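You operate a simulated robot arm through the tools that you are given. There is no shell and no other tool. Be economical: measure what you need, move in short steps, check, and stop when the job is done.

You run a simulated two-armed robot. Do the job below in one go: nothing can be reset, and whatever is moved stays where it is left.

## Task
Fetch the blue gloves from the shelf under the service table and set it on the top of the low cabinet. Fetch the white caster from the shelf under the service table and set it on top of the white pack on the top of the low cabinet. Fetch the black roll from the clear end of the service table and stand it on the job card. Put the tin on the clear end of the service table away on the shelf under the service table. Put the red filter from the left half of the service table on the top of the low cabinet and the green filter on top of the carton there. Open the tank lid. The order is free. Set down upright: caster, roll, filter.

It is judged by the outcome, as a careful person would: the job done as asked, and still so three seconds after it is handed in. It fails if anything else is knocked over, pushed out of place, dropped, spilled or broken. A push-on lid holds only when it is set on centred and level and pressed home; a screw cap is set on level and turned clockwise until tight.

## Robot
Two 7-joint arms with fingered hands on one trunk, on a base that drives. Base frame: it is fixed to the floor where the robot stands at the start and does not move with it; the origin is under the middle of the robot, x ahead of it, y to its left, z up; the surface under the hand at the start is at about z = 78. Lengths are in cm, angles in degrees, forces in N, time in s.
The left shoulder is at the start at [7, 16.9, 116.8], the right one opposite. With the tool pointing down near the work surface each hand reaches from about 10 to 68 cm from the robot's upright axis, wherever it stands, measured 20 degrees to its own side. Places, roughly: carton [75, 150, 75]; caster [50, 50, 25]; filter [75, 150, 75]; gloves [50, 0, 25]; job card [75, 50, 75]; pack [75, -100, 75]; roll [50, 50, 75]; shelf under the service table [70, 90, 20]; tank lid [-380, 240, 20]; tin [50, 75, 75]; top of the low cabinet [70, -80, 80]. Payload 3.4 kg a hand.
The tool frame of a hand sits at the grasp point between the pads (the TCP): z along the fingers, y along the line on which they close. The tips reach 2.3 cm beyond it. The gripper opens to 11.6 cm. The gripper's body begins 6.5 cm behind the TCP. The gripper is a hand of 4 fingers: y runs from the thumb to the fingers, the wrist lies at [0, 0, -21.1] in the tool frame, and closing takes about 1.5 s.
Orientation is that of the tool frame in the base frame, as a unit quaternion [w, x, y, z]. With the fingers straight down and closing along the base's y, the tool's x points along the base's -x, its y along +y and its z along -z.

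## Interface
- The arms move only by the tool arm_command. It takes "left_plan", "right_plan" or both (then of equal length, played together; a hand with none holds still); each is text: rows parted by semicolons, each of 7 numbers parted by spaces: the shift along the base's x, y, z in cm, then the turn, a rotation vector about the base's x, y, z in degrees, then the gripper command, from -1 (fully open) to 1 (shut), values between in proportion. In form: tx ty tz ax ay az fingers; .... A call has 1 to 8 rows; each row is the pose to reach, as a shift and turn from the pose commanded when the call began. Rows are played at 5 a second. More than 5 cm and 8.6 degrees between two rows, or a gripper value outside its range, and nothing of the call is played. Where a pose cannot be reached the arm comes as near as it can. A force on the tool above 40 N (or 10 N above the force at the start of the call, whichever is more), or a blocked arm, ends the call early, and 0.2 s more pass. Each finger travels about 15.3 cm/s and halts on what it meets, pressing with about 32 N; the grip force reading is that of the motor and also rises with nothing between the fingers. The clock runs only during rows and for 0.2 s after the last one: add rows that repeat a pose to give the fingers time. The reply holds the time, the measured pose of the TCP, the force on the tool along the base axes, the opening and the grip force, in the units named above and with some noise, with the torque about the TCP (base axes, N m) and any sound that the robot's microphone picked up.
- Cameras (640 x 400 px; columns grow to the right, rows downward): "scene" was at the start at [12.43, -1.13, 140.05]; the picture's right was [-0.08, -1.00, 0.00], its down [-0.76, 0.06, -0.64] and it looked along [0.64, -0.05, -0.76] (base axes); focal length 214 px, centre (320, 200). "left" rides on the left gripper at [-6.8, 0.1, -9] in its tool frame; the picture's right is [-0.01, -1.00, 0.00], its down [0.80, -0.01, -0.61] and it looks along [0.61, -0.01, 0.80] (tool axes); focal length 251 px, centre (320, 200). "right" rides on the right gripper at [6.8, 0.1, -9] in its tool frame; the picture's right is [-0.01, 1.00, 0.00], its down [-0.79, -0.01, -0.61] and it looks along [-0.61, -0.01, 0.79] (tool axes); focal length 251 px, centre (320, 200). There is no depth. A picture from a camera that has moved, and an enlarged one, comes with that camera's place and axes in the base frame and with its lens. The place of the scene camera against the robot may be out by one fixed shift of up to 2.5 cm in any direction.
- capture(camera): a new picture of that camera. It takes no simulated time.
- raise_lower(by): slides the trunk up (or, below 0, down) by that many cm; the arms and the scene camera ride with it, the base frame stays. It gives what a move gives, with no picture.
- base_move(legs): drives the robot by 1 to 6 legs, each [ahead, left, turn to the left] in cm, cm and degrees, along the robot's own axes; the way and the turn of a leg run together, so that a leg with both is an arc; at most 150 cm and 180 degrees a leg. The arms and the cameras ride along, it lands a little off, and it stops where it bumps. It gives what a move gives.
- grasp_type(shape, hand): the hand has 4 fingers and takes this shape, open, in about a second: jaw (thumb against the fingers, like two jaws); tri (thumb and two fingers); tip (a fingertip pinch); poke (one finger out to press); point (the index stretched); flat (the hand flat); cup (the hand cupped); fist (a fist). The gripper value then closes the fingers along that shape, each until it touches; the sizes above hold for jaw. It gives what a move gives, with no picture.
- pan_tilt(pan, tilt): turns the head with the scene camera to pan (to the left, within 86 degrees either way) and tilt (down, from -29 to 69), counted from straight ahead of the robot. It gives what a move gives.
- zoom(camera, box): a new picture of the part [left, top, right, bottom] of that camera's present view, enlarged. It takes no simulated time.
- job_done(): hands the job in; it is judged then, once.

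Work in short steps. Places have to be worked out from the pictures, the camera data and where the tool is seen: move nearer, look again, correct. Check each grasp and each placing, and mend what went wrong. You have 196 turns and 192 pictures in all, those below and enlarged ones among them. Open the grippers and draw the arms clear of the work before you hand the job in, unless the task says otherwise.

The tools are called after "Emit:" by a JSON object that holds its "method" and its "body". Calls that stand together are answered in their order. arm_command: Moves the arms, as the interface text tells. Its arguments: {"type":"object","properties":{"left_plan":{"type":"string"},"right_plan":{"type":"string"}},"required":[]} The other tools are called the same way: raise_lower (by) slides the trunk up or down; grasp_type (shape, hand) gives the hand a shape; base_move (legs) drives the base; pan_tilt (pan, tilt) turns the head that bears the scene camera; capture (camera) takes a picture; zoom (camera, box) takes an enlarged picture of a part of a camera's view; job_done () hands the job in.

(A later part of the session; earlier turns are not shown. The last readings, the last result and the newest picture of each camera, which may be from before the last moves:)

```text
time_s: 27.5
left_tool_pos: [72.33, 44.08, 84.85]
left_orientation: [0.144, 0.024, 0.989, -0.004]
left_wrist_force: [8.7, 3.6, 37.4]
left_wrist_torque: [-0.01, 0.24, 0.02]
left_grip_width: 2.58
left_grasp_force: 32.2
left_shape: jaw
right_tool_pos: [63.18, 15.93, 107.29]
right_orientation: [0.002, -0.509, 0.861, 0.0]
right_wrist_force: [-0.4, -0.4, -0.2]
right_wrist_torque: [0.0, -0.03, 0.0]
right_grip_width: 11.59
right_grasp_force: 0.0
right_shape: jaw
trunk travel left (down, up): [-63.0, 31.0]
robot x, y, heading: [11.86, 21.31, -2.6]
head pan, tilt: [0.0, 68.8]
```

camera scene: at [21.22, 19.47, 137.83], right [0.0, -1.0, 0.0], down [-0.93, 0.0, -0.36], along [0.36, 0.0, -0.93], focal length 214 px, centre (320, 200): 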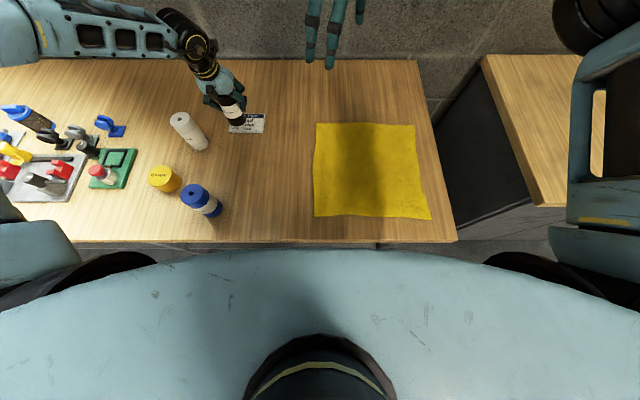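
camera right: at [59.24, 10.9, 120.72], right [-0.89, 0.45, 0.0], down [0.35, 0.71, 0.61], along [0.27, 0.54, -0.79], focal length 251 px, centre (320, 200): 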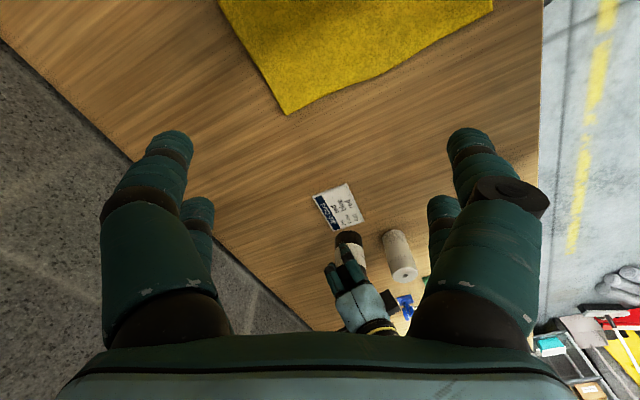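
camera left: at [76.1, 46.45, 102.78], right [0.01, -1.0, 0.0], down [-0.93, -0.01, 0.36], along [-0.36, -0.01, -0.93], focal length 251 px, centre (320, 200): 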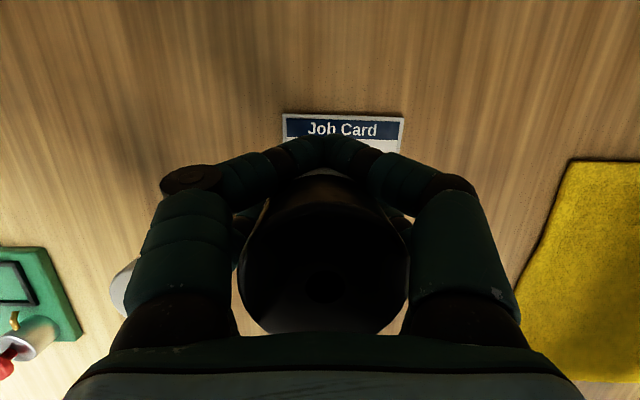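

Contact made and pressed flat. I ease off slightly, then open slowly.

Emit:
{"method": "raise_lower", "body": {"by": 0.6}}

Emit:
{"method": "arm_command", "body": {"left_plan": "0 0 0 0 0 0 0.6; 0 0 0 0 0 0 0.4; 0 0 0 0 0 0 0.2; 0 0 0 0 0 0 0; 0 0 0 0 0 0 -0.3; 0 0 0 0 0 0 -0.7; 0 0 0 0 0 0 -1; 0 0 0 0 0 0 -1"}}

Emit:
{"method": "zoom", "body": {"camera": "scene", "box": [160, 60, 310, 160]}}

Emit:
{"method": "capture", "body": {"camera": "left"}}

```text
time_s: 28.0
left_tool_pos: [72.11, 43.94, 84.95]
left_orientation: [0.139, 0.023, 0.99, -0.002]
left_wrist_force: [0.8, -1.1, 11.9]
left_wrist_torque: [-0.09, 0.12, 0.05]
left_grip_width: 2.56
left_grasp_force: 32.4
left_shape: jaw
right_tool_pos: [63.23, 15.97, 107.8]
right_orientation: [0.001, -0.51, 0.86, -0.001]
right_wrist_force: [0.5, 0.2, -0.6]
right_wrist_torque: [0.03, -0.01, 0.03]
right_grip_width: 11.58
right_grasp_force: 0.1
right_shape: jaw
trunk travel left (down, up): [-63.6, 30.4]
robot x, y, heading: [12.06, 21.0, -2.6]
head pan, tilt: [0.0, 68.8]
```

```text
time_s: 29.8
left_tool_pos: [72.33, 44.18, 84.9]
left_orientation: [0.14, 0.024, 0.99, -0.004]
left_wrist_force: [-0.2, 0.6, 0.3]
left_wrist_torque: [0.06, -0.02, -0.01]
left_grip_width: 11.61
left_grasp_force: 0.2
left_shape: jaw
right_tool_pos: [63.48, 16.0, 107.67]
right_orientation: [0.0, -0.51, 0.86, 0.0]
right_wrist_force: [0.4, 0.0, -0.4]
right_wrist_torque: [0.05, 0.0, -0.02]
right_grip_width: 11.59
right_grasp_force: 0.1
right_shape: jaw
trunk travel left (down, up): [-63.6, 30.4]
robot x, y, heading: [11.89, 21.3, -2.9]
head pan, tilt: [0.0, 68.8]
```

```text
4.00 times, centred on (235, 110) of scene
camera zoom: at [22.22, 20.22, 133.93], right [-0.05, -1.0, 0.0], down [-0.93, 0.04, -0.36], along [0.36, -0.02, -0.93], focal length 858 px, centre (660, 560)
```

zoom: 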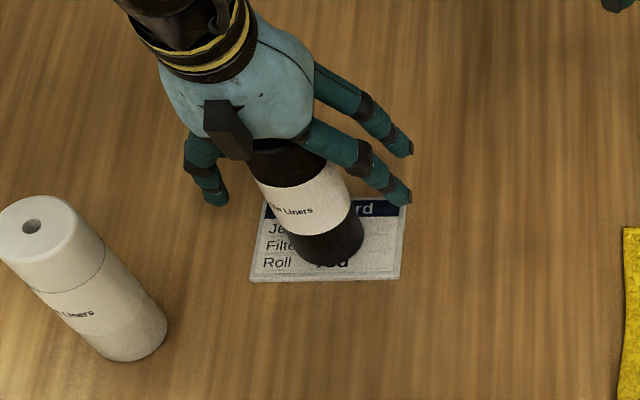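

```text
156 pictures are left
camera left: at [76.46, 44.05, 95.38], right [-0.04, -1.0, 0.0], down [-0.93, 0.04, 0.36], along [-0.36, 0.01, -0.93], focal length 251 px, centre (320, 200)
```

left: 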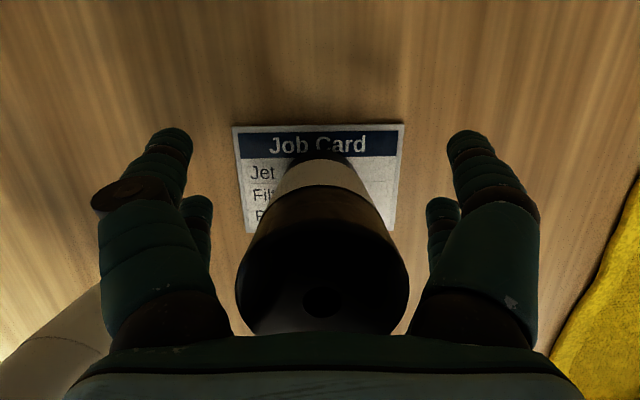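

The roll stands free and upright on the card. I raise the trunk 15 cm to clear it.

Emit:
{"method": "raise_lower", "body": {"by": 3}}

Emit:
{"method": "raise_lower", "body": {"by": 13}}

Emit:
{"method": "capture", "body": {"camera": "left"}}

Emit:
{"method": "capture", "body": {"camera": "scene"}}

```text
time_s: 30.6
left_tool_pos: [72.52, 44.11, 87.97]
left_orientation: [0.14, 0.024, 0.99, -0.004]
left_wrist_force: [1.0, -0.6, -0.1]
left_wrist_torque: [-0.01, -0.01, 0.01]
left_grip_width: 11.57
left_grasp_force: 0.0
left_shape: jaw
right_tool_pos: [63.52, 16.08, 110.67]
right_orientation: [0.001, -0.51, 0.86, 0.0]
right_wrist_force: [0.5, 0.3, 0.5]
right_wrist_torque: [0.01, -0.01, 0.0]
right_grip_width: 11.59
right_grasp_force: 0.0
right_shape: jaw
trunk travel left (down, up): [-66.6, 27.4]
robot x, y, heading: [11.73, 21.48, -2.6]
head pan, tilt: [0.0, 68.8]
```

```text
time_s: 32.2
left_tool_pos: [72.42, 44.23, 100.83]
left_orientation: [0.14, 0.023, 0.99, -0.003]
left_wrist_force: [0.6, 0.4, 0.1]
left_wrist_torque: [0.0, 0.0, -0.05]
left_grip_width: 11.59
left_grasp_force: 0.0
left_shape: jaw
right_tool_pos: [63.56, 16.09, 123.61]
right_orientation: [0.0, -0.51, 0.86, 0.001]
right_wrist_force: [0.2, 0.2, -0.4]
right_wrist_torque: [0.03, 0.0, -0.04]
right_grip_width: 11.6
right_grasp_force: 0.2
right_shape: jaw
trunk travel left (down, up): [-79.6, 14.4]
robot x, y, heading: [11.94, 21.27, -2.8]
head pan, tilt: [0.0, 68.8]
```

```text
155 pictures are left
camera left: at [76.47, 44.04, 111.37], right [-0.04, -1.0, 0.0], down [-0.93, 0.04, 0.36], along [-0.36, 0.01, -0.93], focal length 251 px, centre (320, 200)
```

left: 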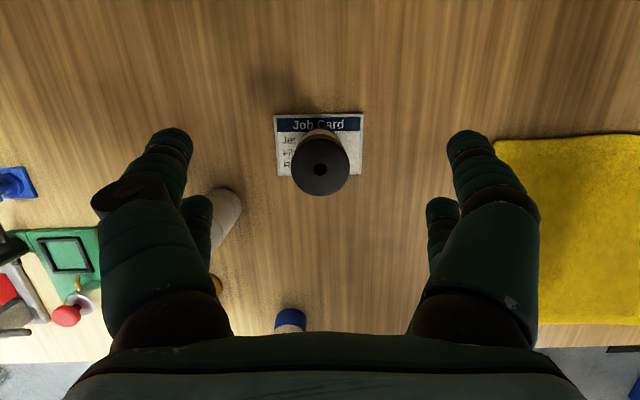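

```text
154 pictures are left
camera scene: at [22.23, 20.21, 149.93], right [-0.05, -1.0, 0.0], down [-0.93, 0.04, -0.36], along [0.36, -0.02, -0.93], focal length 214 px, centre (320, 200)
```

scene: 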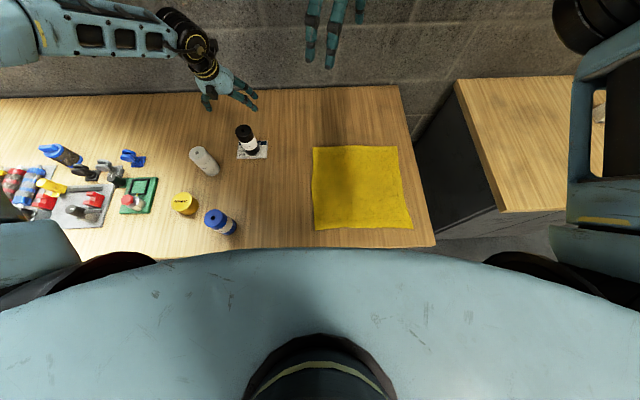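

The roll is standing on the card. Now I back off 50 cm, turn straight, and get a low look at the shelf.

Emit:
{"method": "base_move", "body": {"legs": [[-50, 0, 2.8]]}}

Emit:
{"method": "pan_tilt", "body": {"pan": 0, "tilt": 30}}

Emit:
{"method": "capture", "body": {"camera": "scene"}}

```text
time_s: 35.1
left_tool_pos: [21.47, 48.17, 100.86]
left_orientation: [0.139, 0.001, 0.99, 0.001]
left_wrist_force: [-0.1, -0.1, 1.2]
left_wrist_torque: [0.0, -0.01, 0.01]
left_grip_width: 11.61
left_grasp_force: 0.2
left_shape: jaw
right_tool_pos: [13.94, 19.67, 123.67]
right_orientation: [0.0, -0.53, 0.848, 0.001]
right_wrist_force: [-0.2, 0.7, -0.1]
right_wrist_torque: [0.0, -0.01, -0.02]
right_grip_width: 11.61
right_grasp_force: 0.0
right_shape: jaw
trunk travel left (down, up): [-79.6, 14.4]
robot x, y, heading: [-37.97, 22.42, 0.0]
head pan, tilt: [0.0, 68.8]
```

```text
time_s: 36.2
left_tool_pos: [21.37, 48.04, 100.89]
left_orientation: [0.141, 0.0, 0.99, 0.0]
left_wrist_force: [0.4, 0.8, -0.1]
left_wrist_torque: [-0.01, -0.01, 0.01]
left_grip_width: 11.59
left_grasp_force: 0.1
left_shape: jaw
right_tool_pos: [13.87, 19.54, 123.76]
right_orientation: [0.0, -0.53, 0.848, -0.001]
right_wrist_force: [0.7, -0.1, -0.2]
right_wrist_torque: [-0.02, 0.0, -0.03]
right_grip_width: 11.6
right_grasp_force: 0.0
right_shape: jaw
trunk travel left (down, up): [-79.6, 14.4]
robot x, y, heading: [-37.73, 22.43, -0.1]
head pan, tilt: [0.0, 30.0]
```

```text
153 pictures are left
camera scene: at [-24.21, 21.87, 155.07], right [0.0, -1.0, 0.0], down [-0.5, 0.0, -0.87], along [0.87, 0.0, -0.5], focal length 214 px, centre (320, 200)
```

scene: 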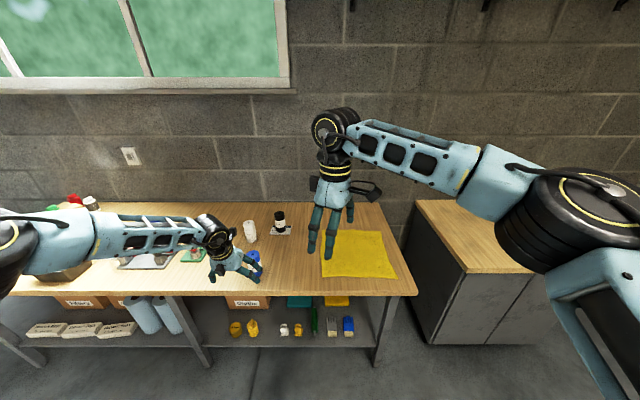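

I lower the trunk 55 cm to see into the shelf.

Emit:
{"method": "raise_lower", "body": {"by": -55}}

Emit:
{"method": "pan_tilt", "body": {"pan": 0, "tilt": 40}}

Emit:
{"method": "capture", "body": {"camera": "scene"}}

Emit:
{"method": "capture", "body": {"camera": "right"}}

```text
refused: -55 is not a number from -40 to 40
```

```text
time_s: 36.9
left_tool_pos: [21.36, 48.1, 100.88]
left_orientation: [0.14, 0.0, 0.99, 0.0]
left_wrist_force: [-0.9, 0.5, -0.5]
left_wrist_torque: [-0.02, -0.03, 0.03]
left_grip_width: 11.59
left_grasp_force: 0.1
left_shape: jaw
right_tool_pos: [13.8, 19.54, 123.62]
right_orientation: [0.0, -0.529, 0.848, 0.0]
right_wrist_force: [0.1, 0.1, -0.2]
right_wrist_torque: [-0.05, 0.01, 0.01]
right_grip_width: 11.6
right_grasp_force: 0.0
right_shape: jaw
trunk travel left (down, up): [-79.6, 14.4]
robot x, y, heading: [-38.08, 22.1, -0.1]
head pan, tilt: [0.0, 40.0]
```

```text
152 pictures are left
camera scene: at [-24.77, 21.87, 153.55], right [0.0, -1.0, 0.0], down [-0.64, 0.0, -0.77], along [0.77, 0.0, -0.64], focal length 214 px, centre (320, 200)
```

scene: 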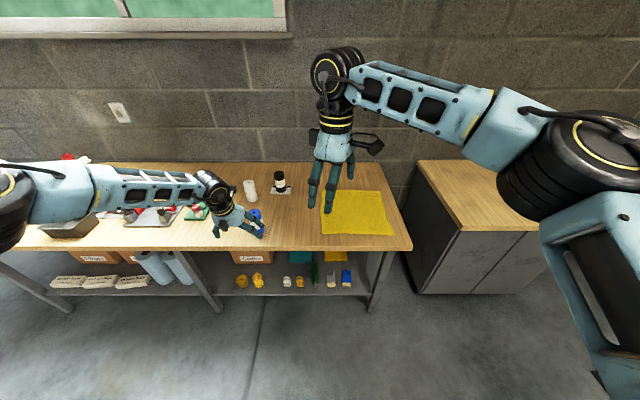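

```text
151 pictures are left
camera right: at [10.73, 13.34, 132.65], right [-0.89, 0.45, 0.0], down [0.35, 0.71, 0.61], along [0.27, 0.54, -0.79], focal length 251 px, centre (320, 200)
```

right: 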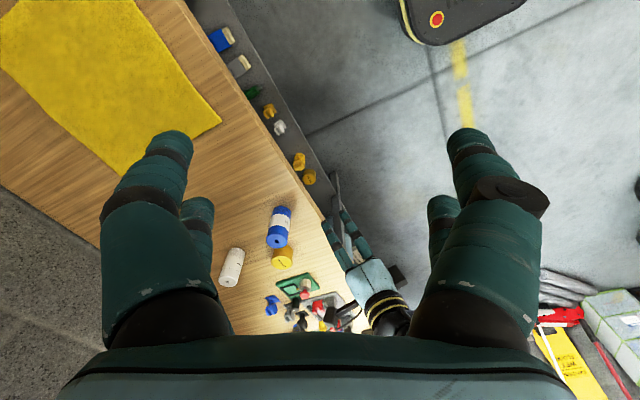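

Emit:
{"method": "raise_lower", "body": {"by": -40}}

Emit:
{"method": "capture", "body": {"camera": "scene"}}

```text
time_s: 40.7
left_tool_pos: [21.4, 47.98, 60.9]
left_orientation: [0.14, 0.0, 0.99, 0.0]
left_wrist_force: [0.0, -0.3, -0.7]
left_wrist_torque: [0.03, 0.0, 0.0]
left_grip_width: 11.6
left_grasp_force: 0.0
left_shape: jaw
right_tool_pos: [13.73, 19.59, 83.71]
right_orientation: [0.0, -0.53, 0.848, 0.0]
right_wrist_force: [0.0, 0.9, -0.4]
right_wrist_torque: [-0.02, -0.03, 0.0]
right_grip_width: 11.59
right_grasp_force: 0.1
right_shape: jaw
trunk travel left (down, up): [-39.6, 54.4]
robot x, y, heading: [-38.0, 22.71, 0.1]
head pan, tilt: [0.0, 40.0]
```

```text
150 pictures are left
camera scene: at [-24.8, 21.86, 113.55], right [0.0, -1.0, 0.0], down [-0.64, 0.0, -0.77], along [0.77, 0.0, -0.64], focal length 214 px, centre (320, 200)
```

scene: 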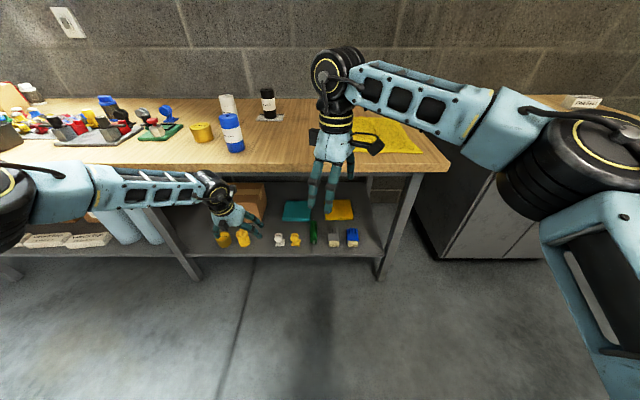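

Emit:
{"method": "zoom", "body": {"camera": "scene", "box": [180, 160, 420, 290]}}

Emit:
{"method": "raise_lower", "body": {"by": -30}}

Emit:
{"method": "pan_tilt", "body": {"pan": 0, "tilt": 30}}

Emit:
{"method": "capture", "body": {"camera": "scene"}}

```text
2.67 times, centred on (300, 225) of scene
camera zoom: at [-24.8, 21.86, 113.55], right [0.0, -1.0, 0.0], down [-0.64, 0.0, -0.77], along [0.77, 0.0, -0.64], focal length 572 px, centre (373, 133)
```

zoom: 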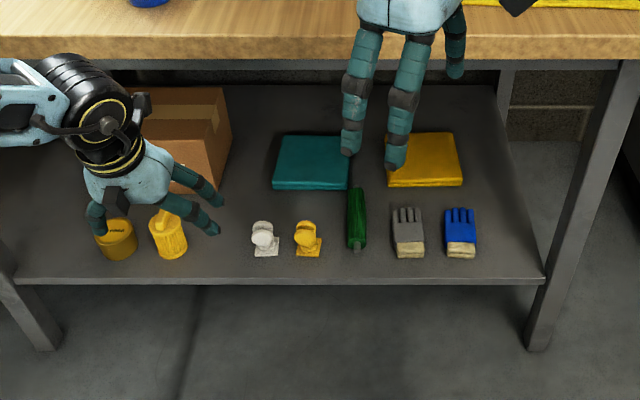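

```text
time_s: 43.7
left_tool_pos: [21.25, 48.2, 30.85]
left_orientation: [0.139, 0.0, 0.99, 0.0]
left_wrist_force: [-0.7, -0.6, 0.4]
left_wrist_torque: [0.02, 0.0, 0.03]
left_grip_width: 11.61
left_grasp_force: 0.1
left_shape: jaw
right_tool_pos: [13.64, 19.52, 53.73]
right_orientation: [0.001, -0.53, 0.848, 0.0]
right_wrist_force: [0.3, 0.7, -0.1]
right_wrist_torque: [-0.03, -0.01, 0.01]
right_grip_width: 11.61
right_grasp_force: 0.2
right_shape: jaw
trunk travel left (down, up): [-9.6, 84.4]
robot x, y, heading: [-37.84, 22.46, -0.1]
head pan, tilt: [0.0, 40.0]
```

```text
time_s: 44.4
left_tool_pos: [21.38, 48.13, 30.97]
left_orientation: [0.14, 0.0, 0.99, 0.0]
left_wrist_force: [0.0, -0.7, -0.2]
left_wrist_torque: [-0.02, 0.03, -0.02]
left_grip_width: 11.59
left_grasp_force: 0.0
left_shape: jaw
right_tool_pos: [13.83, 19.59, 53.77]
right_orientation: [0.0, -0.53, 0.848, 0.0]
right_wrist_force: [0.9, -0.6, 0.2]
right_wrist_torque: [0.04, 0.0, -0.01]
right_grip_width: 11.58
right_grasp_force: 0.1
right_shape: jaw
trunk travel left (down, up): [-9.6, 84.4]
robot x, y, heading: [-37.98, 22.39, 0.1]
head pan, tilt: [0.0, 30.0]
```

```text
148 pictures are left
camera scene: at [-24.26, 21.87, 85.07], right [0.0, -1.0, 0.0], down [-0.5, 0.0, -0.87], along [0.87, 0.0, -0.5], focal length 214 px, centre (320, 200)
```

scene: 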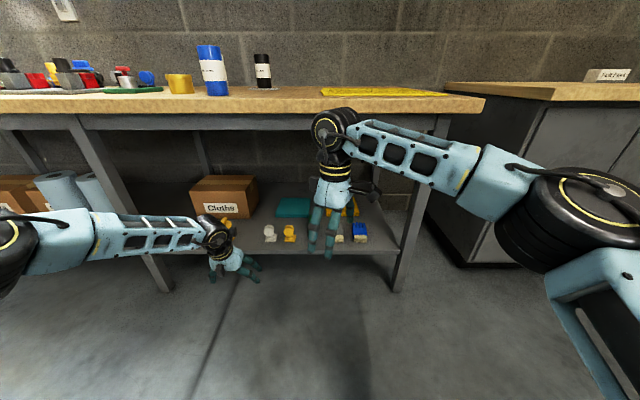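

The shelf shows the white caster at about [47.8,43,23] and the blue gloves at about [51,4.2,24], next to grey gloves. I raise a little, drive right so the left hand lines up with the blue gloves, and approach partway.

Emit:
{"method": "raise_lower", "body": {"by": 5}}

Emit:
{"method": "base_move", "body": {"legs": [[0, -44, 0], [15, 0, 0]]}}

Emit:
{"method": "capture", "body": {"camera": "scene"}}

Emit:
{"method": "capture", "body": {"camera": "left"}}

```text
time_s: 45.4
left_tool_pos: [21.25, 47.97, 35.81]
left_orientation: [0.14, 0.001, 0.99, 0.0]
left_wrist_force: [0.2, -0.2, -0.2]
left_wrist_torque: [0.01, -0.01, -0.03]
left_grip_width: 11.61
left_grasp_force: 0.0
left_shape: jaw
right_tool_pos: [13.8, 19.59, 58.75]
right_orientation: [0.0, -0.53, 0.848, -0.001]
right_wrist_force: [-0.2, -0.5, 0.2]
right_wrist_torque: [0.01, -0.01, -0.02]
right_grip_width: 11.58
right_grasp_force: 0.0
right_shape: jaw
trunk travel left (down, up): [-14.6, 79.4]
robot x, y, heading: [-38.14, 22.28, 0.0]
head pan, tilt: [0.0, 30.0]
```

```text
time_s: 49.0
left_tool_pos: [36.19, 4.42, 35.83]
left_orientation: [0.139, -0.002, 0.99, 0.001]
left_wrist_force: [0.0, 0.5, -0.5]
left_wrist_torque: [-0.02, -0.03, 0.01]
left_grip_width: 11.59
left_grasp_force: 0.0
left_shape: jaw
right_tool_pos: [28.83, -24.13, 58.7]
right_orientation: [0.0, -0.532, 0.847, 0.0]
right_wrist_force: [-0.4, 0.0, 0.4]
right_wrist_torque: [-0.03, -0.02, 0.0]
right_grip_width: 11.61
right_grasp_force: 0.1
right_shape: jaw
trunk travel left (down, up): [-14.6, 79.4]
robot x, y, heading: [-23.17, -21.25, 0.7]
head pan, tilt: [0.0, 30.0]
```

```text
147 pictures are left
camera scene: at [-9.17, -21.96, 90.07], right [0.0, -1.0, 0.0], down [-0.5, 0.0, -0.87], along [0.87, 0.0, -0.5], focal length 214 px, centre (320, 200)
```

scene: 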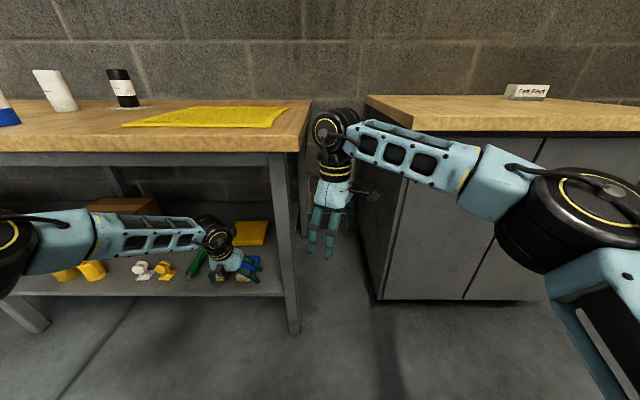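

```text
146 pictures are left
camera left: at [40.33, 4.59, 46.35], right [0.01, -1.0, 0.0], down [-0.93, -0.01, 0.36], along [-0.36, -0.01, -0.93], focal length 251 px, centre (320, 200)
```

left: 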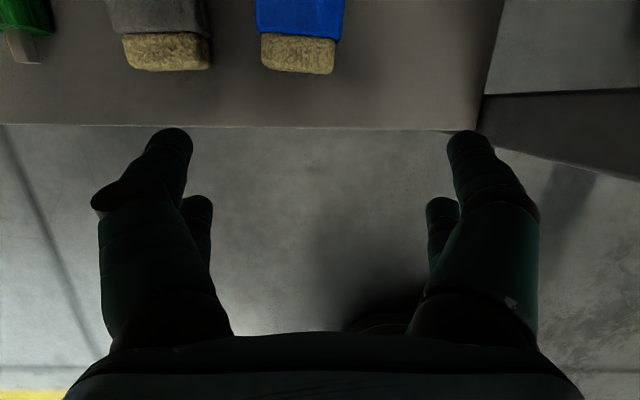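

I retract the right hand for clearance and narrow the left hand to about 8 cm, as the grey gloves are only 4 cm away; the blue gloves' centre is at about [48.7,6.0].

Emit:
{"method": "arm_command", "body": {"left_plan": "0 0 0 0 0 0 -0.8; 0 0 0 0 0 0 -0.6; 0 0 0 0 0 0 -0.4; 0 0 0 0 0 0 -0.4", "right_plan": "-4.5 0 0 0 0 0 -1; -9 0 0 0 0 0 -1; -13 0 0 0 0 0 -1; -13 0 0 0 0 0 -1"}}

Emit:
{"method": "base_move", "body": {"legs": [[12.5, 1.5, -0.7]]}}

Emit:
{"method": "capture", "body": {"camera": "left"}}

Emit:
{"method": "capture", "body": {"camera": "scene"}}

```text
time_s: 50.0
left_tool_pos: [36.17, 4.51, 35.84]
left_orientation: [0.14, -0.002, 0.99, 0.0]
left_wrist_force: [0.4, 0.6, -0.1]
left_wrist_torque: [0.01, 0.0, -0.02]
left_grip_width: 8.15
left_grasp_force: 0.2
left_shape: jaw
right_tool_pos: [15.76, -24.15, 58.67]
right_orientation: [0.001, -0.531, 0.847, 0.0]
right_wrist_force: [0.1, -0.1, -0.5]
right_wrist_torque: [-0.03, -0.01, -0.01]
right_grip_width: 11.59
right_grasp_force: 0.1
right_shape: jaw
trunk travel left (down, up): [-14.6, 79.4]
robot x, y, heading: [-23.0, -21.41, 0.3]
head pan, tilt: [0.0, 30.0]
```

```text
time_s: 51.2
left_tool_pos: [48.97, 5.14, 35.86]
left_orientation: [0.139, 0.004, 0.99, -0.001]
left_wrist_force: [1.0, -1.2, -0.4]
left_wrist_torque: [-0.01, 0.0, 0.0]
left_grip_width: 8.15
left_grasp_force: 0.0
left_shape: jaw
right_tool_pos: [28.23, -23.08, 58.65]
right_orientation: [0.0, -0.527, 0.85, 0.0]
right_wrist_force: [1.1, -0.1, 0.8]
right_wrist_torque: [-0.02, -0.01, 0.02]
right_grip_width: 11.59
right_grasp_force: 0.1
right_shape: jaw
trunk travel left (down, up): [-14.6, 79.4]
robot x, y, heading: [-10.59, -20.1, -0.5]
head pan, tilt: [0.0, 30.0]
```

```text
145 pictures are left
camera left: at [53.04, 5.26, 46.36], right [0.0, -1.0, 0.0], down [-0.93, 0.0, 0.36], along [-0.36, 0.0, -0.93], focal length 251 px, centre (320, 200)
```

left: 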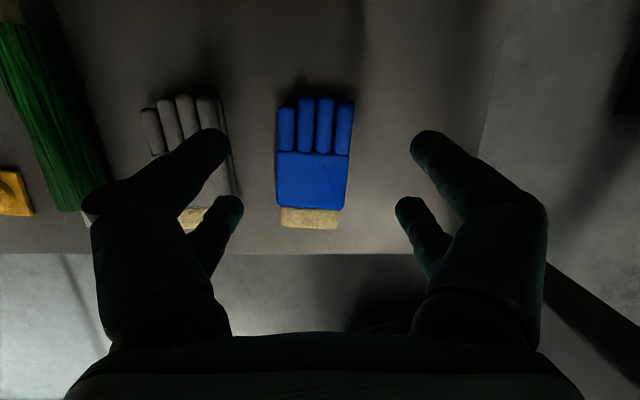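

```text
144 pictures are left
camera scene: at [3.21, -20.67, 90.07], right [-0.01, -1.0, 0.0], down [-0.5, 0.0, -0.87], along [0.87, -0.01, -0.5], focal length 214 px, centre (320, 200)
```

scene: 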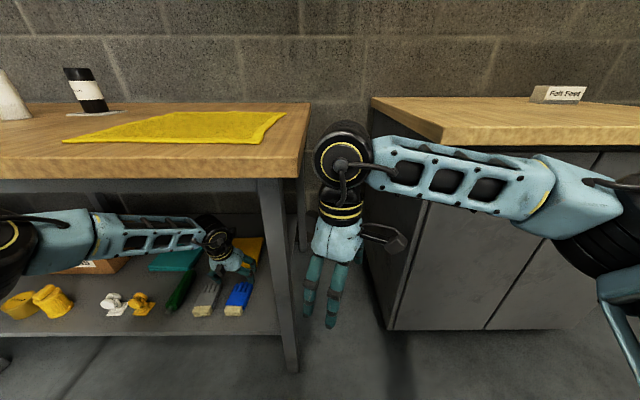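

Blue gloves centred at about [47.6,5.8], 6.9 wide. I align and descend to TCP z≈26.8.

Emit:
{"method": "arm_command", "body": {"left_plan": "-1 0.7 0 0 0 0 -0.4; -1 0.7 -4 0 0 0 -0.4; -1 0.7 -7 0 0 0 -0.4; -1 0.7 -8.3 0 0 0 -0.4; -1 0.7 -9 0 0 0 -0.4; -1 0.7 -9 0 0 0 -0.4"}}

Emit:
{"method": "capture", "body": {"camera": "left"}}

```text
time_s: 52.6
left_tool_pos: [45.34, 7.07, 30.24]
left_orientation: [0.14, 0.004, 0.99, -0.001]
left_wrist_force: [-0.1, 0.3, -0.3]
left_wrist_torque: [0.02, -0.02, 0.05]
left_grip_width: 8.14
left_grasp_force: 0.0
left_shape: jaw
left hand out of reach, approached as far as the arm can: row 2, 3, 4, 5, 6
right_tool_pos: [28.09, -23.11, 58.8]
right_orientation: [-0.001, -0.526, 0.85, -0.001]
right_wrist_force: [-0.6, 0.4, -0.5]
right_wrist_torque: [-0.02, 0.04, 0.0]
right_grip_width: 11.59
right_grasp_force: 0.0
right_shape: jaw
trunk travel left (down, up): [-14.6, 79.4]
robot x, y, heading: [-10.82, -19.87, -0.5]
head pan, tilt: [0.0, 30.0]
```

```text
143 pictures are left
camera left: at [49.41, 7.24, 40.72], right [0.0, -1.0, 0.0], down [-0.93, 0.0, 0.36], along [-0.36, 0.0, -0.93], focal length 251 px, centre (320, 200)
```

left: 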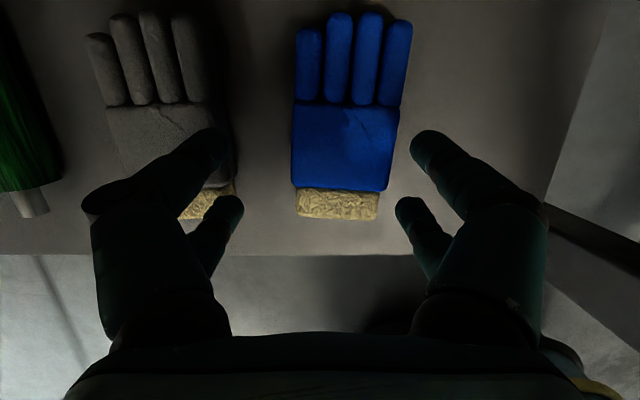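

The arm is at its reach limit, so I use the base and trunk: ahead 2.6, right 1.3, then down.

Emit:
{"method": "base_move", "body": {"legs": [[2.6, -1.3, 0.5]]}}

Emit:
{"method": "raise_lower", "body": {"by": -2.5}}

Emit:
{"method": "capture", "body": {"camera": "left"}}

```text
time_s: 53.5
left_tool_pos: [47.71, 6.26, 30.23]
left_orientation: [0.139, 0.0, 0.99, 0.0]
left_wrist_force: [0.1, 0.3, 0.7]
left_wrist_torque: [0.01, -0.03, -0.01]
left_grip_width: 8.15
left_grasp_force: 0.0
left_shape: jaw
right_tool_pos: [30.88, -23.99, 58.57]
right_orientation: [0.0, -0.53, 0.848, 0.0]
right_wrist_force: [0.0, 0.4, -0.2]
right_wrist_torque: [0.02, 0.01, 0.01]
right_grip_width: 11.6
right_grasp_force: 0.1
right_shape: jaw
trunk travel left (down, up): [-14.6, 79.4]
robot x, y, heading: [-7.96, -21.27, 0.0]
head pan, tilt: [0.0, 30.0]
```

```text
time_s: 54.2
left_tool_pos: [47.67, 6.32, 27.79]
left_orientation: [0.141, 0.0, 0.99, 0.0]
left_wrist_force: [0.1, 1.1, -0.4]
left_wrist_torque: [-0.01, 0.01, -0.01]
left_grip_width: 8.16
left_grasp_force: 0.0
left_shape: jaw
right_tool_pos: [30.82, -24.15, 56.19]
right_orientation: [0.001, -0.53, 0.848, 0.0]
right_wrist_force: [-0.3, -1.0, 0.9]
right_wrist_torque: [0.02, 0.01, 0.02]
right_grip_width: 11.62
right_grasp_force: 0.0
right_shape: jaw
trunk travel left (down, up): [-12.1, 81.9]
robot x, y, heading: [-7.8, -21.62, 0.0]
head pan, tilt: [0.0, 30.0]
```

```text
142 pictures are left
camera left: at [51.78, 6.46, 38.24], right [0.01, -1.0, 0.0], down [-0.93, -0.01, 0.36], along [-0.36, -0.01, -0.93], focal length 251 px, centre (320, 200)
```

left: 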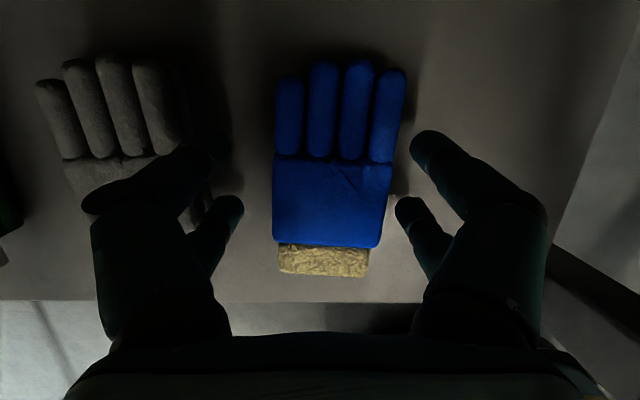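

Slightly left of centre and close to the grey gloves. I shift 0.5 right, narrow a bit, then lower more.

Emit:
{"method": "arm_command", "body": {"left_plan": "0 -0.5 0 0 0 0 -0.45; 0 -0.5 0 0 0 0 -0.45"}}

Emit:
{"method": "raise_lower", "body": {"by": -1.5}}

Emit:
{"method": "capture", "body": {"camera": "left"}}

```text
time_s: 54.8
left_tool_pos: [47.67, 5.94, 27.79]
left_orientation: [0.141, 0.0, 0.99, -0.001]
left_wrist_force: [-0.4, -0.1, -0.6]
left_wrist_torque: [0.01, 0.0, -0.01]
left_grip_width: 8.35
left_grasp_force: 0.1
left_shape: jaw
right_tool_pos: [30.84, -24.12, 56.21]
right_orientation: [0.0, -0.53, 0.848, 0.0]
right_wrist_force: [0.3, 1.1, 0.7]
right_wrist_torque: [-0.01, 0.02, 0.02]
right_grip_width: 11.58
right_grasp_force: 0.1
right_shape: jaw
trunk travel left (down, up): [-12.1, 81.9]
robot x, y, heading: [-7.95, -21.08, 0.0]
head pan, tilt: [0.0, 30.0]
```

```text
time_s: 55.4
left_tool_pos: [47.75, 5.74, 26.74]
left_orientation: [0.144, 0.0, 0.99, 0.001]
left_wrist_force: [-0.4, 0.7, 26.7]
left_wrist_torque: [-0.09, 0.45, 0.06]
left_grip_width: 8.26
left_grasp_force: 0.1
left_shape: jaw
right_tool_pos: [30.61, -24.04, 54.8]
right_orientation: [0.002, -0.53, 0.848, 0.0]
right_wrist_force: [-0.3, -0.8, -0.1]
right_wrist_torque: [-0.02, 0.03, 0.01]
right_grip_width: 11.6
right_grasp_force: 0.1
right_shape: jaw
trunk travel left (down, up): [-10.6, 83.4]
robot x, y, heading: [-7.99, -21.34, 0.1]
head pan, tilt: [0.0, 30.0]
```

```text
141 pictures are left
camera left: at [51.67, 5.94, 37.32], right [0.01, -1.0, 0.0], down [-0.94, -0.01, 0.35], along [-0.35, -0.01, -0.94], focal length 251 px, centre (320, 200)
```

left: 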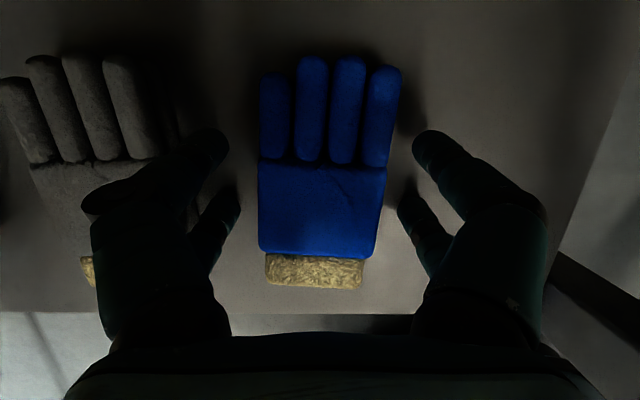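

The tips touch the shelf at TCP z 26.7. I lift 0.4 and close on the gloves.

Emit:
{"method": "raise_lower", "body": {"by": 0.6}}

Emit:
{"method": "arm_command", "body": {"left_plan": "0 0 0 0 0 0 -0.2; 0 0 0 0 0 0 0.1; 0 0 0 0 0 0 0.4; 0 0 0 0 0 0 0.7; 0 0 0 0 0 0 1; 0 0 0 0 0 0 1; 0 0 0 0 0 0 1; 0 0 0 0 0 0 1"}}

Emit:
{"method": "capture", "body": {"camera": "left"}}

```text
time_s: 56.0
left_tool_pos: [47.45, 5.88, 26.85]
left_orientation: [0.138, 0.0, 0.99, 0.0]
left_wrist_force: [-0.9, -0.6, 2.1]
left_wrist_torque: [0.05, 0.07, 0.03]
left_grip_width: 8.34
left_grasp_force: 0.0
left_shape: jaw
right_tool_pos: [30.77, -24.22, 55.18]
right_orientation: [0.001, -0.531, 0.847, 0.001]
right_wrist_force: [-0.3, 0.5, 0.9]
right_wrist_torque: [0.01, 0.01, 0.01]
right_grip_width: 11.62
right_grasp_force: 0.0
right_shape: jaw
trunk travel left (down, up): [-11.2, 82.8]
robot x, y, heading: [-7.92, -21.21, 0.1]
head pan, tilt: [0.0, 30.0]
```

```text
time_s: 57.8
left_tool_pos: [47.64, 5.91, 26.96]
left_orientation: [0.141, 0.0, 0.99, -0.001]
left_wrist_force: [-0.9, 1.6, 2.3]
left_wrist_torque: [0.02, 0.07, 0.05]
left_grip_width: 5.31
left_grasp_force: 32.1
left_shape: jaw
right_tool_pos: [30.72, -24.03, 55.34]
right_orientation: [0.001, -0.53, 0.848, 0.0]
right_wrist_force: [-0.3, -0.4, -0.2]
right_wrist_torque: [0.01, 0.04, 0.01]
right_grip_width: 11.58
right_grasp_force: 0.0
right_shape: jaw
trunk travel left (down, up): [-11.2, 82.8]
robot x, y, heading: [-7.95, -21.29, 0.2]
head pan, tilt: [0.0, 30.0]
```

```text
140 pictures are left
camera left: at [51.67, 6.01, 37.45], right [0.01, -1.0, 0.0], down [-0.93, -0.01, 0.36], along [-0.36, -0.01, -0.93], focal length 251 px, centre (320, 200)
```

left: 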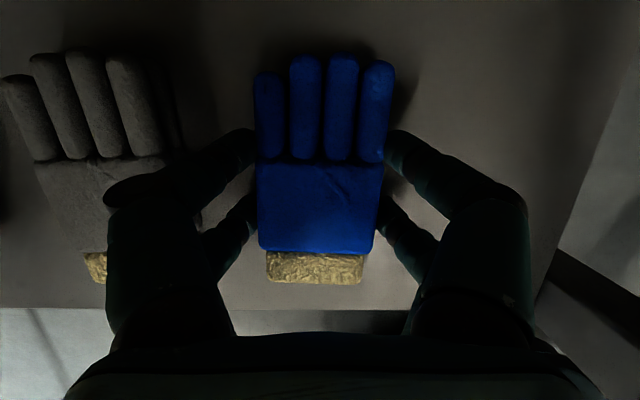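

Gripped across the palm. I lift 5 cm and check.

Emit:
{"method": "raise_lower", "body": {"by": 5}}

Emit:
{"method": "capture", "body": {"camera": "left"}}

```text
time_s: 58.7
left_tool_pos: [47.69, 5.82, 31.9]
left_orientation: [0.14, 0.0, 0.99, -0.001]
left_wrist_force: [-0.5, -0.1, -0.8]
left_wrist_torque: [-0.05, 0.02, 0.0]
left_grip_width: 5.33
left_grasp_force: 31.9
left_shape: jaw
right_tool_pos: [30.74, -24.01, 60.14]
right_orientation: [-0.001, -0.53, 0.848, -0.001]
right_wrist_force: [0.1, -0.1, 0.3]
right_wrist_torque: [0.03, 0.04, -0.03]
right_grip_width: 11.57
right_grasp_force: 0.0
right_shape: jaw
trunk travel left (down, up): [-16.2, 77.8]
robot x, y, heading: [-7.98, -21.49, 0.0]
head pan, tilt: [0.0, 30.0]
```

```text
139 pictures are left
camera left: at [51.69, 6.02, 42.41], right [0.01, -1.0, 0.0], down [-0.93, -0.01, 0.36], along [-0.36, -0.01, -0.93], focal length 251 px, centre (320, 200)
```

left: 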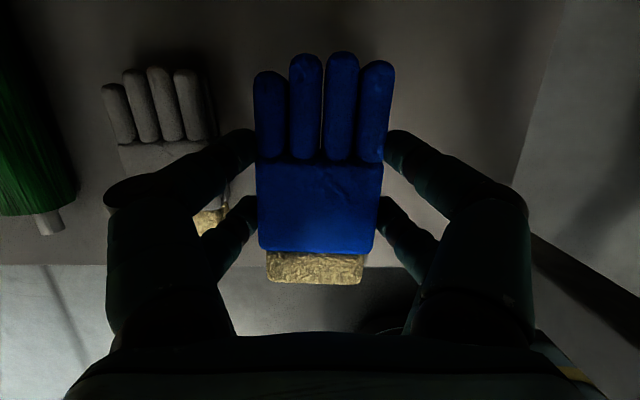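

Gloves held. I back out 30 cm and raise the trunk in two steps.

Emit:
{"method": "base_move", "body": {"legs": [[-30, 0, 0]]}}

Emit:
{"method": "raise_lower", "body": {"by": 40}}

Emit:
{"method": "raise_lower", "body": {"by": 25}}

Emit:
{"method": "base_move", "body": {"legs": [[0, -70, 0]]}}

Emit:
{"method": "pan_tilt", "body": {"pan": 0, "tilt": 40}}

Emit:
{"method": "capture", "body": {"camera": "scene"}}

```text
time_s: 60.7
left_tool_pos: [17.76, 5.93, 31.93]
left_orientation: [0.141, -0.001, 0.99, -0.001]
left_wrist_force: [-0.2, -0.1, -0.5]
left_wrist_torque: [0.0, 0.01, 0.0]
left_grip_width: 5.29
left_grasp_force: 31.8
left_shape: jaw
right_tool_pos: [0.75, -24.09, 60.27]
right_orientation: [0.001, -0.53, 0.848, 0.0]
right_wrist_force: [0.4, 0.0, -0.9]
right_wrist_torque: [0.02, 0.01, -0.02]
right_grip_width: 11.58
right_grasp_force: 0.0
right_shape: jaw
trunk travel left (down, up): [-16.2, 77.8]
robot x, y, heading: [-37.85, -21.32, -0.2]
head pan, tilt: [0.0, 30.0]
```

```text
time_s: 64.5
left_tool_pos: [17.6, 5.87, 72.04]
left_orientation: [0.141, -0.001, 0.99, -0.001]
left_wrist_force: [1.5, 0.2, -1.0]
left_wrist_torque: [0.04, -0.02, 0.01]
left_grip_width: 5.31
left_grasp_force: 32.2
left_shape: jaw
right_tool_pos: [0.83, -24.11, 100.36]
right_orientation: [0.0, -0.53, 0.848, 0.0]
right_wrist_force: [0.5, 0.1, -0.6]
right_wrist_torque: [0.02, 0.01, -0.01]
right_grip_width: 11.59
right_grasp_force: 0.0
right_shape: jaw
trunk travel left (down, up): [-56.2, 37.8]
robot x, y, heading: [-37.69, -21.2, 0.2]
head pan, tilt: [0.0, 30.0]
```

```text
time_s: 67.1
left_tool_pos: [17.7, 5.89, 96.92]
left_orientation: [0.142, -0.001, 0.99, -0.001]
left_wrist_force: [0.5, -0.3, -0.4]
left_wrist_torque: [0.02, 0.03, 0.03]
left_grip_width: 5.32
left_grasp_force: 32.1
left_shape: jaw
right_tool_pos: [0.92, -24.05, 125.26]
right_orientation: [0.0, -0.531, 0.847, 0.001]
right_wrist_force: [-0.1, 0.2, -0.6]
right_wrist_torque: [-0.01, -0.02, -0.01]
right_grip_width: 11.6
right_grasp_force: 0.0
right_shape: jaw
trunk travel left (down, up): [-81.2, 12.8]
robot x, y, heading: [-38.01, -21.45, -0.1]
head pan, tilt: [0.0, 30.0]
```

```text
time_s: 71.0
left_tool_pos: [17.76, -64.41, 97.0]
left_orientation: [0.141, 0.001, 0.99, -0.001]
left_wrist_force: [0.5, 0.4, -0.9]
left_wrist_torque: [0.0, 0.02, 0.02]
left_grip_width: 5.31
left_grasp_force: 31.8
left_shape: jaw
right_tool_pos: [0.91, -94.16, 125.31]
right_orientation: [0.001, -0.528, 0.849, 0.0]
right_wrist_force: [-0.2, -0.2, -0.7]
right_wrist_torque: [0.0, -0.02, -0.04]
right_grip_width: 11.57
right_grasp_force: 0.0
right_shape: jaw
trunk travel left (down, up): [-81.2, 12.8]
robot x, y, heading: [-37.92, -91.62, -0.2]
head pan, tilt: [0.0, 30.0]
```

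```text
time_s: 71.7
left_tool_pos: [17.7, -64.4, 96.91]
left_orientation: [0.141, 0.001, 0.99, -0.001]
left_wrist_force: [-0.5, 0.6, -2.0]
left_wrist_torque: [0.0, 0.0, 0.01]
left_grip_width: 5.31
left_grasp_force: 32.0
left_shape: jaw
right_tool_pos: [0.72, -94.49, 125.31]
right_orientation: [0.001, -0.529, 0.849, 0.001]
right_wrist_force: [-0.6, -0.6, -0.6]
right_wrist_torque: [-0.02, -0.02, -0.01]
right_grip_width: 11.59
right_grasp_force: 0.0
right_shape: jaw
trunk travel left (down, up): [-81.2, 12.8]
robot x, y, heading: [-38.06, -91.91, -0.1]
head pan, tilt: [0.0, 40.0]
```

```text
138 pictures are left
camera scene: at [-24.69, -92.08, 155.15], right [0.0, -1.0, 0.0], down [-0.64, 0.0, -0.77], along [0.77, 0.0, -0.64], focal length 214 px, centre (320, 200)
```

scene: 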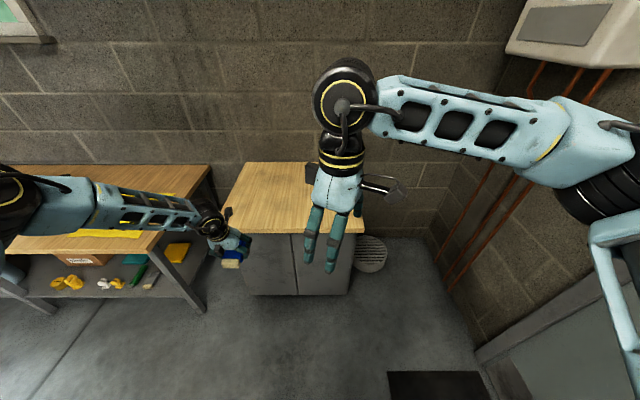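

The cabinet top spans y≈−45..−110 with its front at x≈41. I drive ahead 34 so the gloves are over it, and check.

Emit:
{"method": "base_move", "body": {"legs": [[34, 0, 0]]}}

Emit:
{"method": "capture", "body": {"camera": "left"}}

Emit:
{"method": "capture", "body": {"camera": "scene"}}

```text
time_s: 73.9
left_tool_pos: [51.61, -64.25, 97.02]
left_orientation: [0.142, -0.001, 0.99, 0.0]
left_wrist_force: [-1.1, -0.4, -0.8]
left_wrist_torque: [0.0, -0.02, 0.02]
left_grip_width: 5.29
left_grasp_force: 32.1
left_shape: jaw
right_tool_pos: [34.69, -94.29, 125.33]
right_orientation: [0.002, -0.53, 0.848, -0.001]
right_wrist_force: [-0.2, 0.2, -0.6]
right_wrist_torque: [0.01, -0.02, 0.0]
right_grip_width: 11.61
right_grasp_force: 0.0
right_shape: jaw
trunk travel left (down, up): [-81.2, 12.8]
robot x, y, heading: [-4.22, -91.61, 0.2]
head pan, tilt: [0.0, 40.0]
```

```text
137 pictures are left
camera left: at [55.68, -64.16, 107.52], right [0.01, -1.0, 0.0], down [-0.93, -0.01, 0.36], along [-0.36, -0.01, -0.93], focal length 251 px, centre (320, 200)
```

left: 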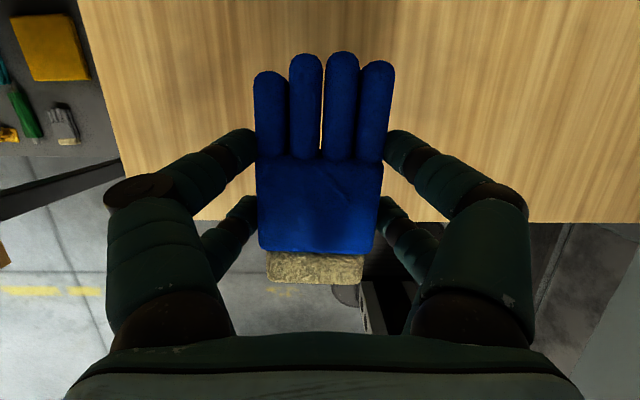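

```text
136 pictures are left
camera scene: at [9.19, -92.04, 155.17], right [0.0, -1.0, 0.0], down [-0.64, 0.0, -0.77], along [0.77, 0.0, -0.64], focal length 214 px, centre (320, 200)
```

scene: 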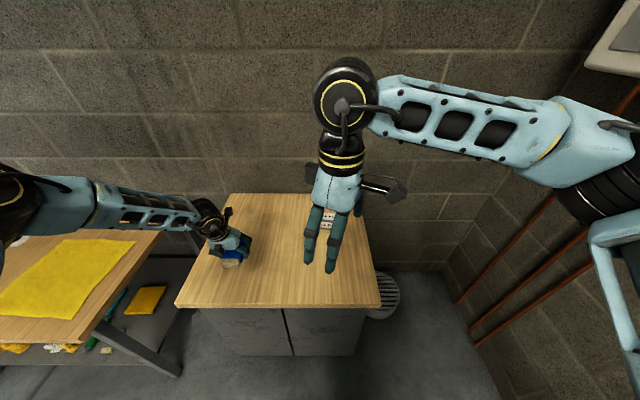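

I go 4 cm further in and lower.

Emit:
{"method": "base_move", "body": {"legs": [[4, 0, 0]]}}

Emit:
{"method": "raise_lower", "body": {"by": -11}}

Emit:
{"method": "raise_lower", "body": {"by": -1.5}}

Emit:
{"method": "zoom", "body": {"camera": "scene", "box": [170, 180, 390, 320]}}

```text
time_s: 74.8
left_tool_pos: [55.2, -64.28, 97.33]
left_orientation: [0.143, 0.0, 0.99, -0.001]
left_wrist_force: [-0.7, 0.4, -1.1]
left_wrist_torque: [-0.02, -0.04, -0.03]
left_grip_width: 5.33
left_grasp_force: 32.0
left_shape: jaw
right_tool_pos: [38.22, -94.2, 125.56]
right_orientation: [0.003, -0.531, 0.847, -0.001]
right_wrist_force: [-0.7, -0.5, 0.4]
right_wrist_torque: [0.02, -0.07, -0.03]
right_grip_width: 11.56
right_grasp_force: 0.1
right_shape: jaw
trunk travel left (down, up): [-81.2, 12.8]
robot x, y, heading: [0.18, -91.69, -0.1]
head pan, tilt: [0.0, 40.0]
```

```text
time_s: 76.2
left_tool_pos: [55.76, -64.26, 85.93]
left_orientation: [0.14, 0.0, 0.99, -0.001]
left_wrist_force: [0.2, 0.6, -0.8]
left_wrist_torque: [-0.02, 0.0, 0.0]
left_grip_width: 5.31
left_grasp_force: 32.6
left_shape: jaw
right_tool_pos: [38.91, -94.16, 114.32]
right_orientation: [0.001, -0.531, 0.847, 0.0]
right_wrist_force: [-0.4, 0.1, -0.7]
right_wrist_torque: [-0.04, -0.02, 0.01]
right_grip_width: 11.57
right_grasp_force: 0.2
right_shape: jaw
trunk travel left (down, up): [-70.2, 23.8]
robot x, y, heading: [0.19, -91.62, 0.2]
head pan, tilt: [0.0, 40.0]
```

```text
time_s: 76.9
left_tool_pos: [55.72, -64.25, 84.47]
left_orientation: [0.141, -0.001, 0.99, -0.001]
left_wrist_force: [0.3, -0.2, -1.0]
left_wrist_torque: [0.0, 0.0, 0.0]
left_grip_width: 5.34
left_grasp_force: 31.9
left_shape: jaw
right_tool_pos: [38.91, -94.21, 112.62]
right_orientation: [0.001, -0.531, 0.847, 0.001]
right_wrist_force: [0.6, 0.0, -1.0]
right_wrist_torque: [0.02, 0.03, 0.02]
right_grip_width: 11.61
right_grasp_force: 0.0
right_shape: jaw
trunk travel left (down, up): [-68.7, 25.3]
robot x, y, heading: [0.3, -91.73, 0.2]
head pan, tilt: [0.0, 40.0]
```

```text
2.86 times, centred on (280, 250) of scene
camera zoom: at [13.37, -92.03, 142.64], right [0.0, -1.0, 0.0], down [-0.64, 0.0, -0.77], along [0.77, 0.0, -0.64], focal length 613 px, centre (434, 57)
```

zoom: 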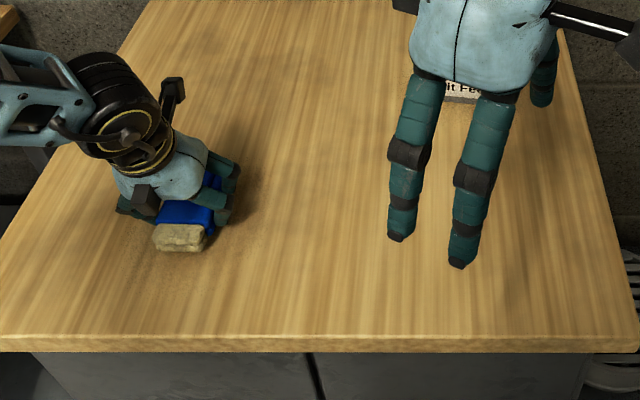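

Emit:
{"method": "raise_lower", "body": {"by": -1.2}}

Emit:
{"method": "raise_lower", "body": {"by": -0.8}}

```text
time_s: 77.5
left_tool_pos: [55.72, -64.33, 83.19]
left_orientation: [0.141, -0.001, 0.99, -0.001]
left_wrist_force: [0.2, 0.1, -0.3]
left_wrist_torque: [0.03, -0.01, -0.02]
left_grip_width: 5.31
left_grasp_force: 31.7
left_shape: jaw
right_tool_pos: [38.92, -94.13, 111.49]
right_orientation: [0.0, -0.53, 0.848, 0.0]
right_wrist_force: [0.4, -0.2, -0.9]
right_wrist_torque: [0.0, -0.03, -0.02]
right_grip_width: 11.61
right_grasp_force: 0.0
right_shape: jaw
trunk travel left (down, up): [-67.5, 26.5]
robot x, y, heading: [0.06, -91.34, 0.1]
head pan, tilt: [0.0, 40.0]
```

```text
time_s: 78.0
left_tool_pos: [55.66, -64.38, 82.94]
left_orientation: [0.145, -0.002, 0.989, 0.001]
left_wrist_force: [4.7, 5.1, 31.7]
left_wrist_torque: [0.49, 0.34, -0.07]
left_grip_width: 5.26
left_grasp_force: 32.5
left_shape: jaw
right_tool_pos: [38.55, -94.26, 110.96]
right_orientation: [0.003, -0.531, 0.848, 0.0]
right_wrist_force: [-0.7, -0.1, -0.3]
right_wrist_torque: [-0.01, 0.04, 0.0]
right_grip_width: 11.6
right_grasp_force: 0.0
right_shape: jaw
trunk travel left (down, up): [-66.7, 27.3]
robot x, y, heading: [0.1, -91.75, 0.0]
head pan, tilt: [0.0, 40.0]
```

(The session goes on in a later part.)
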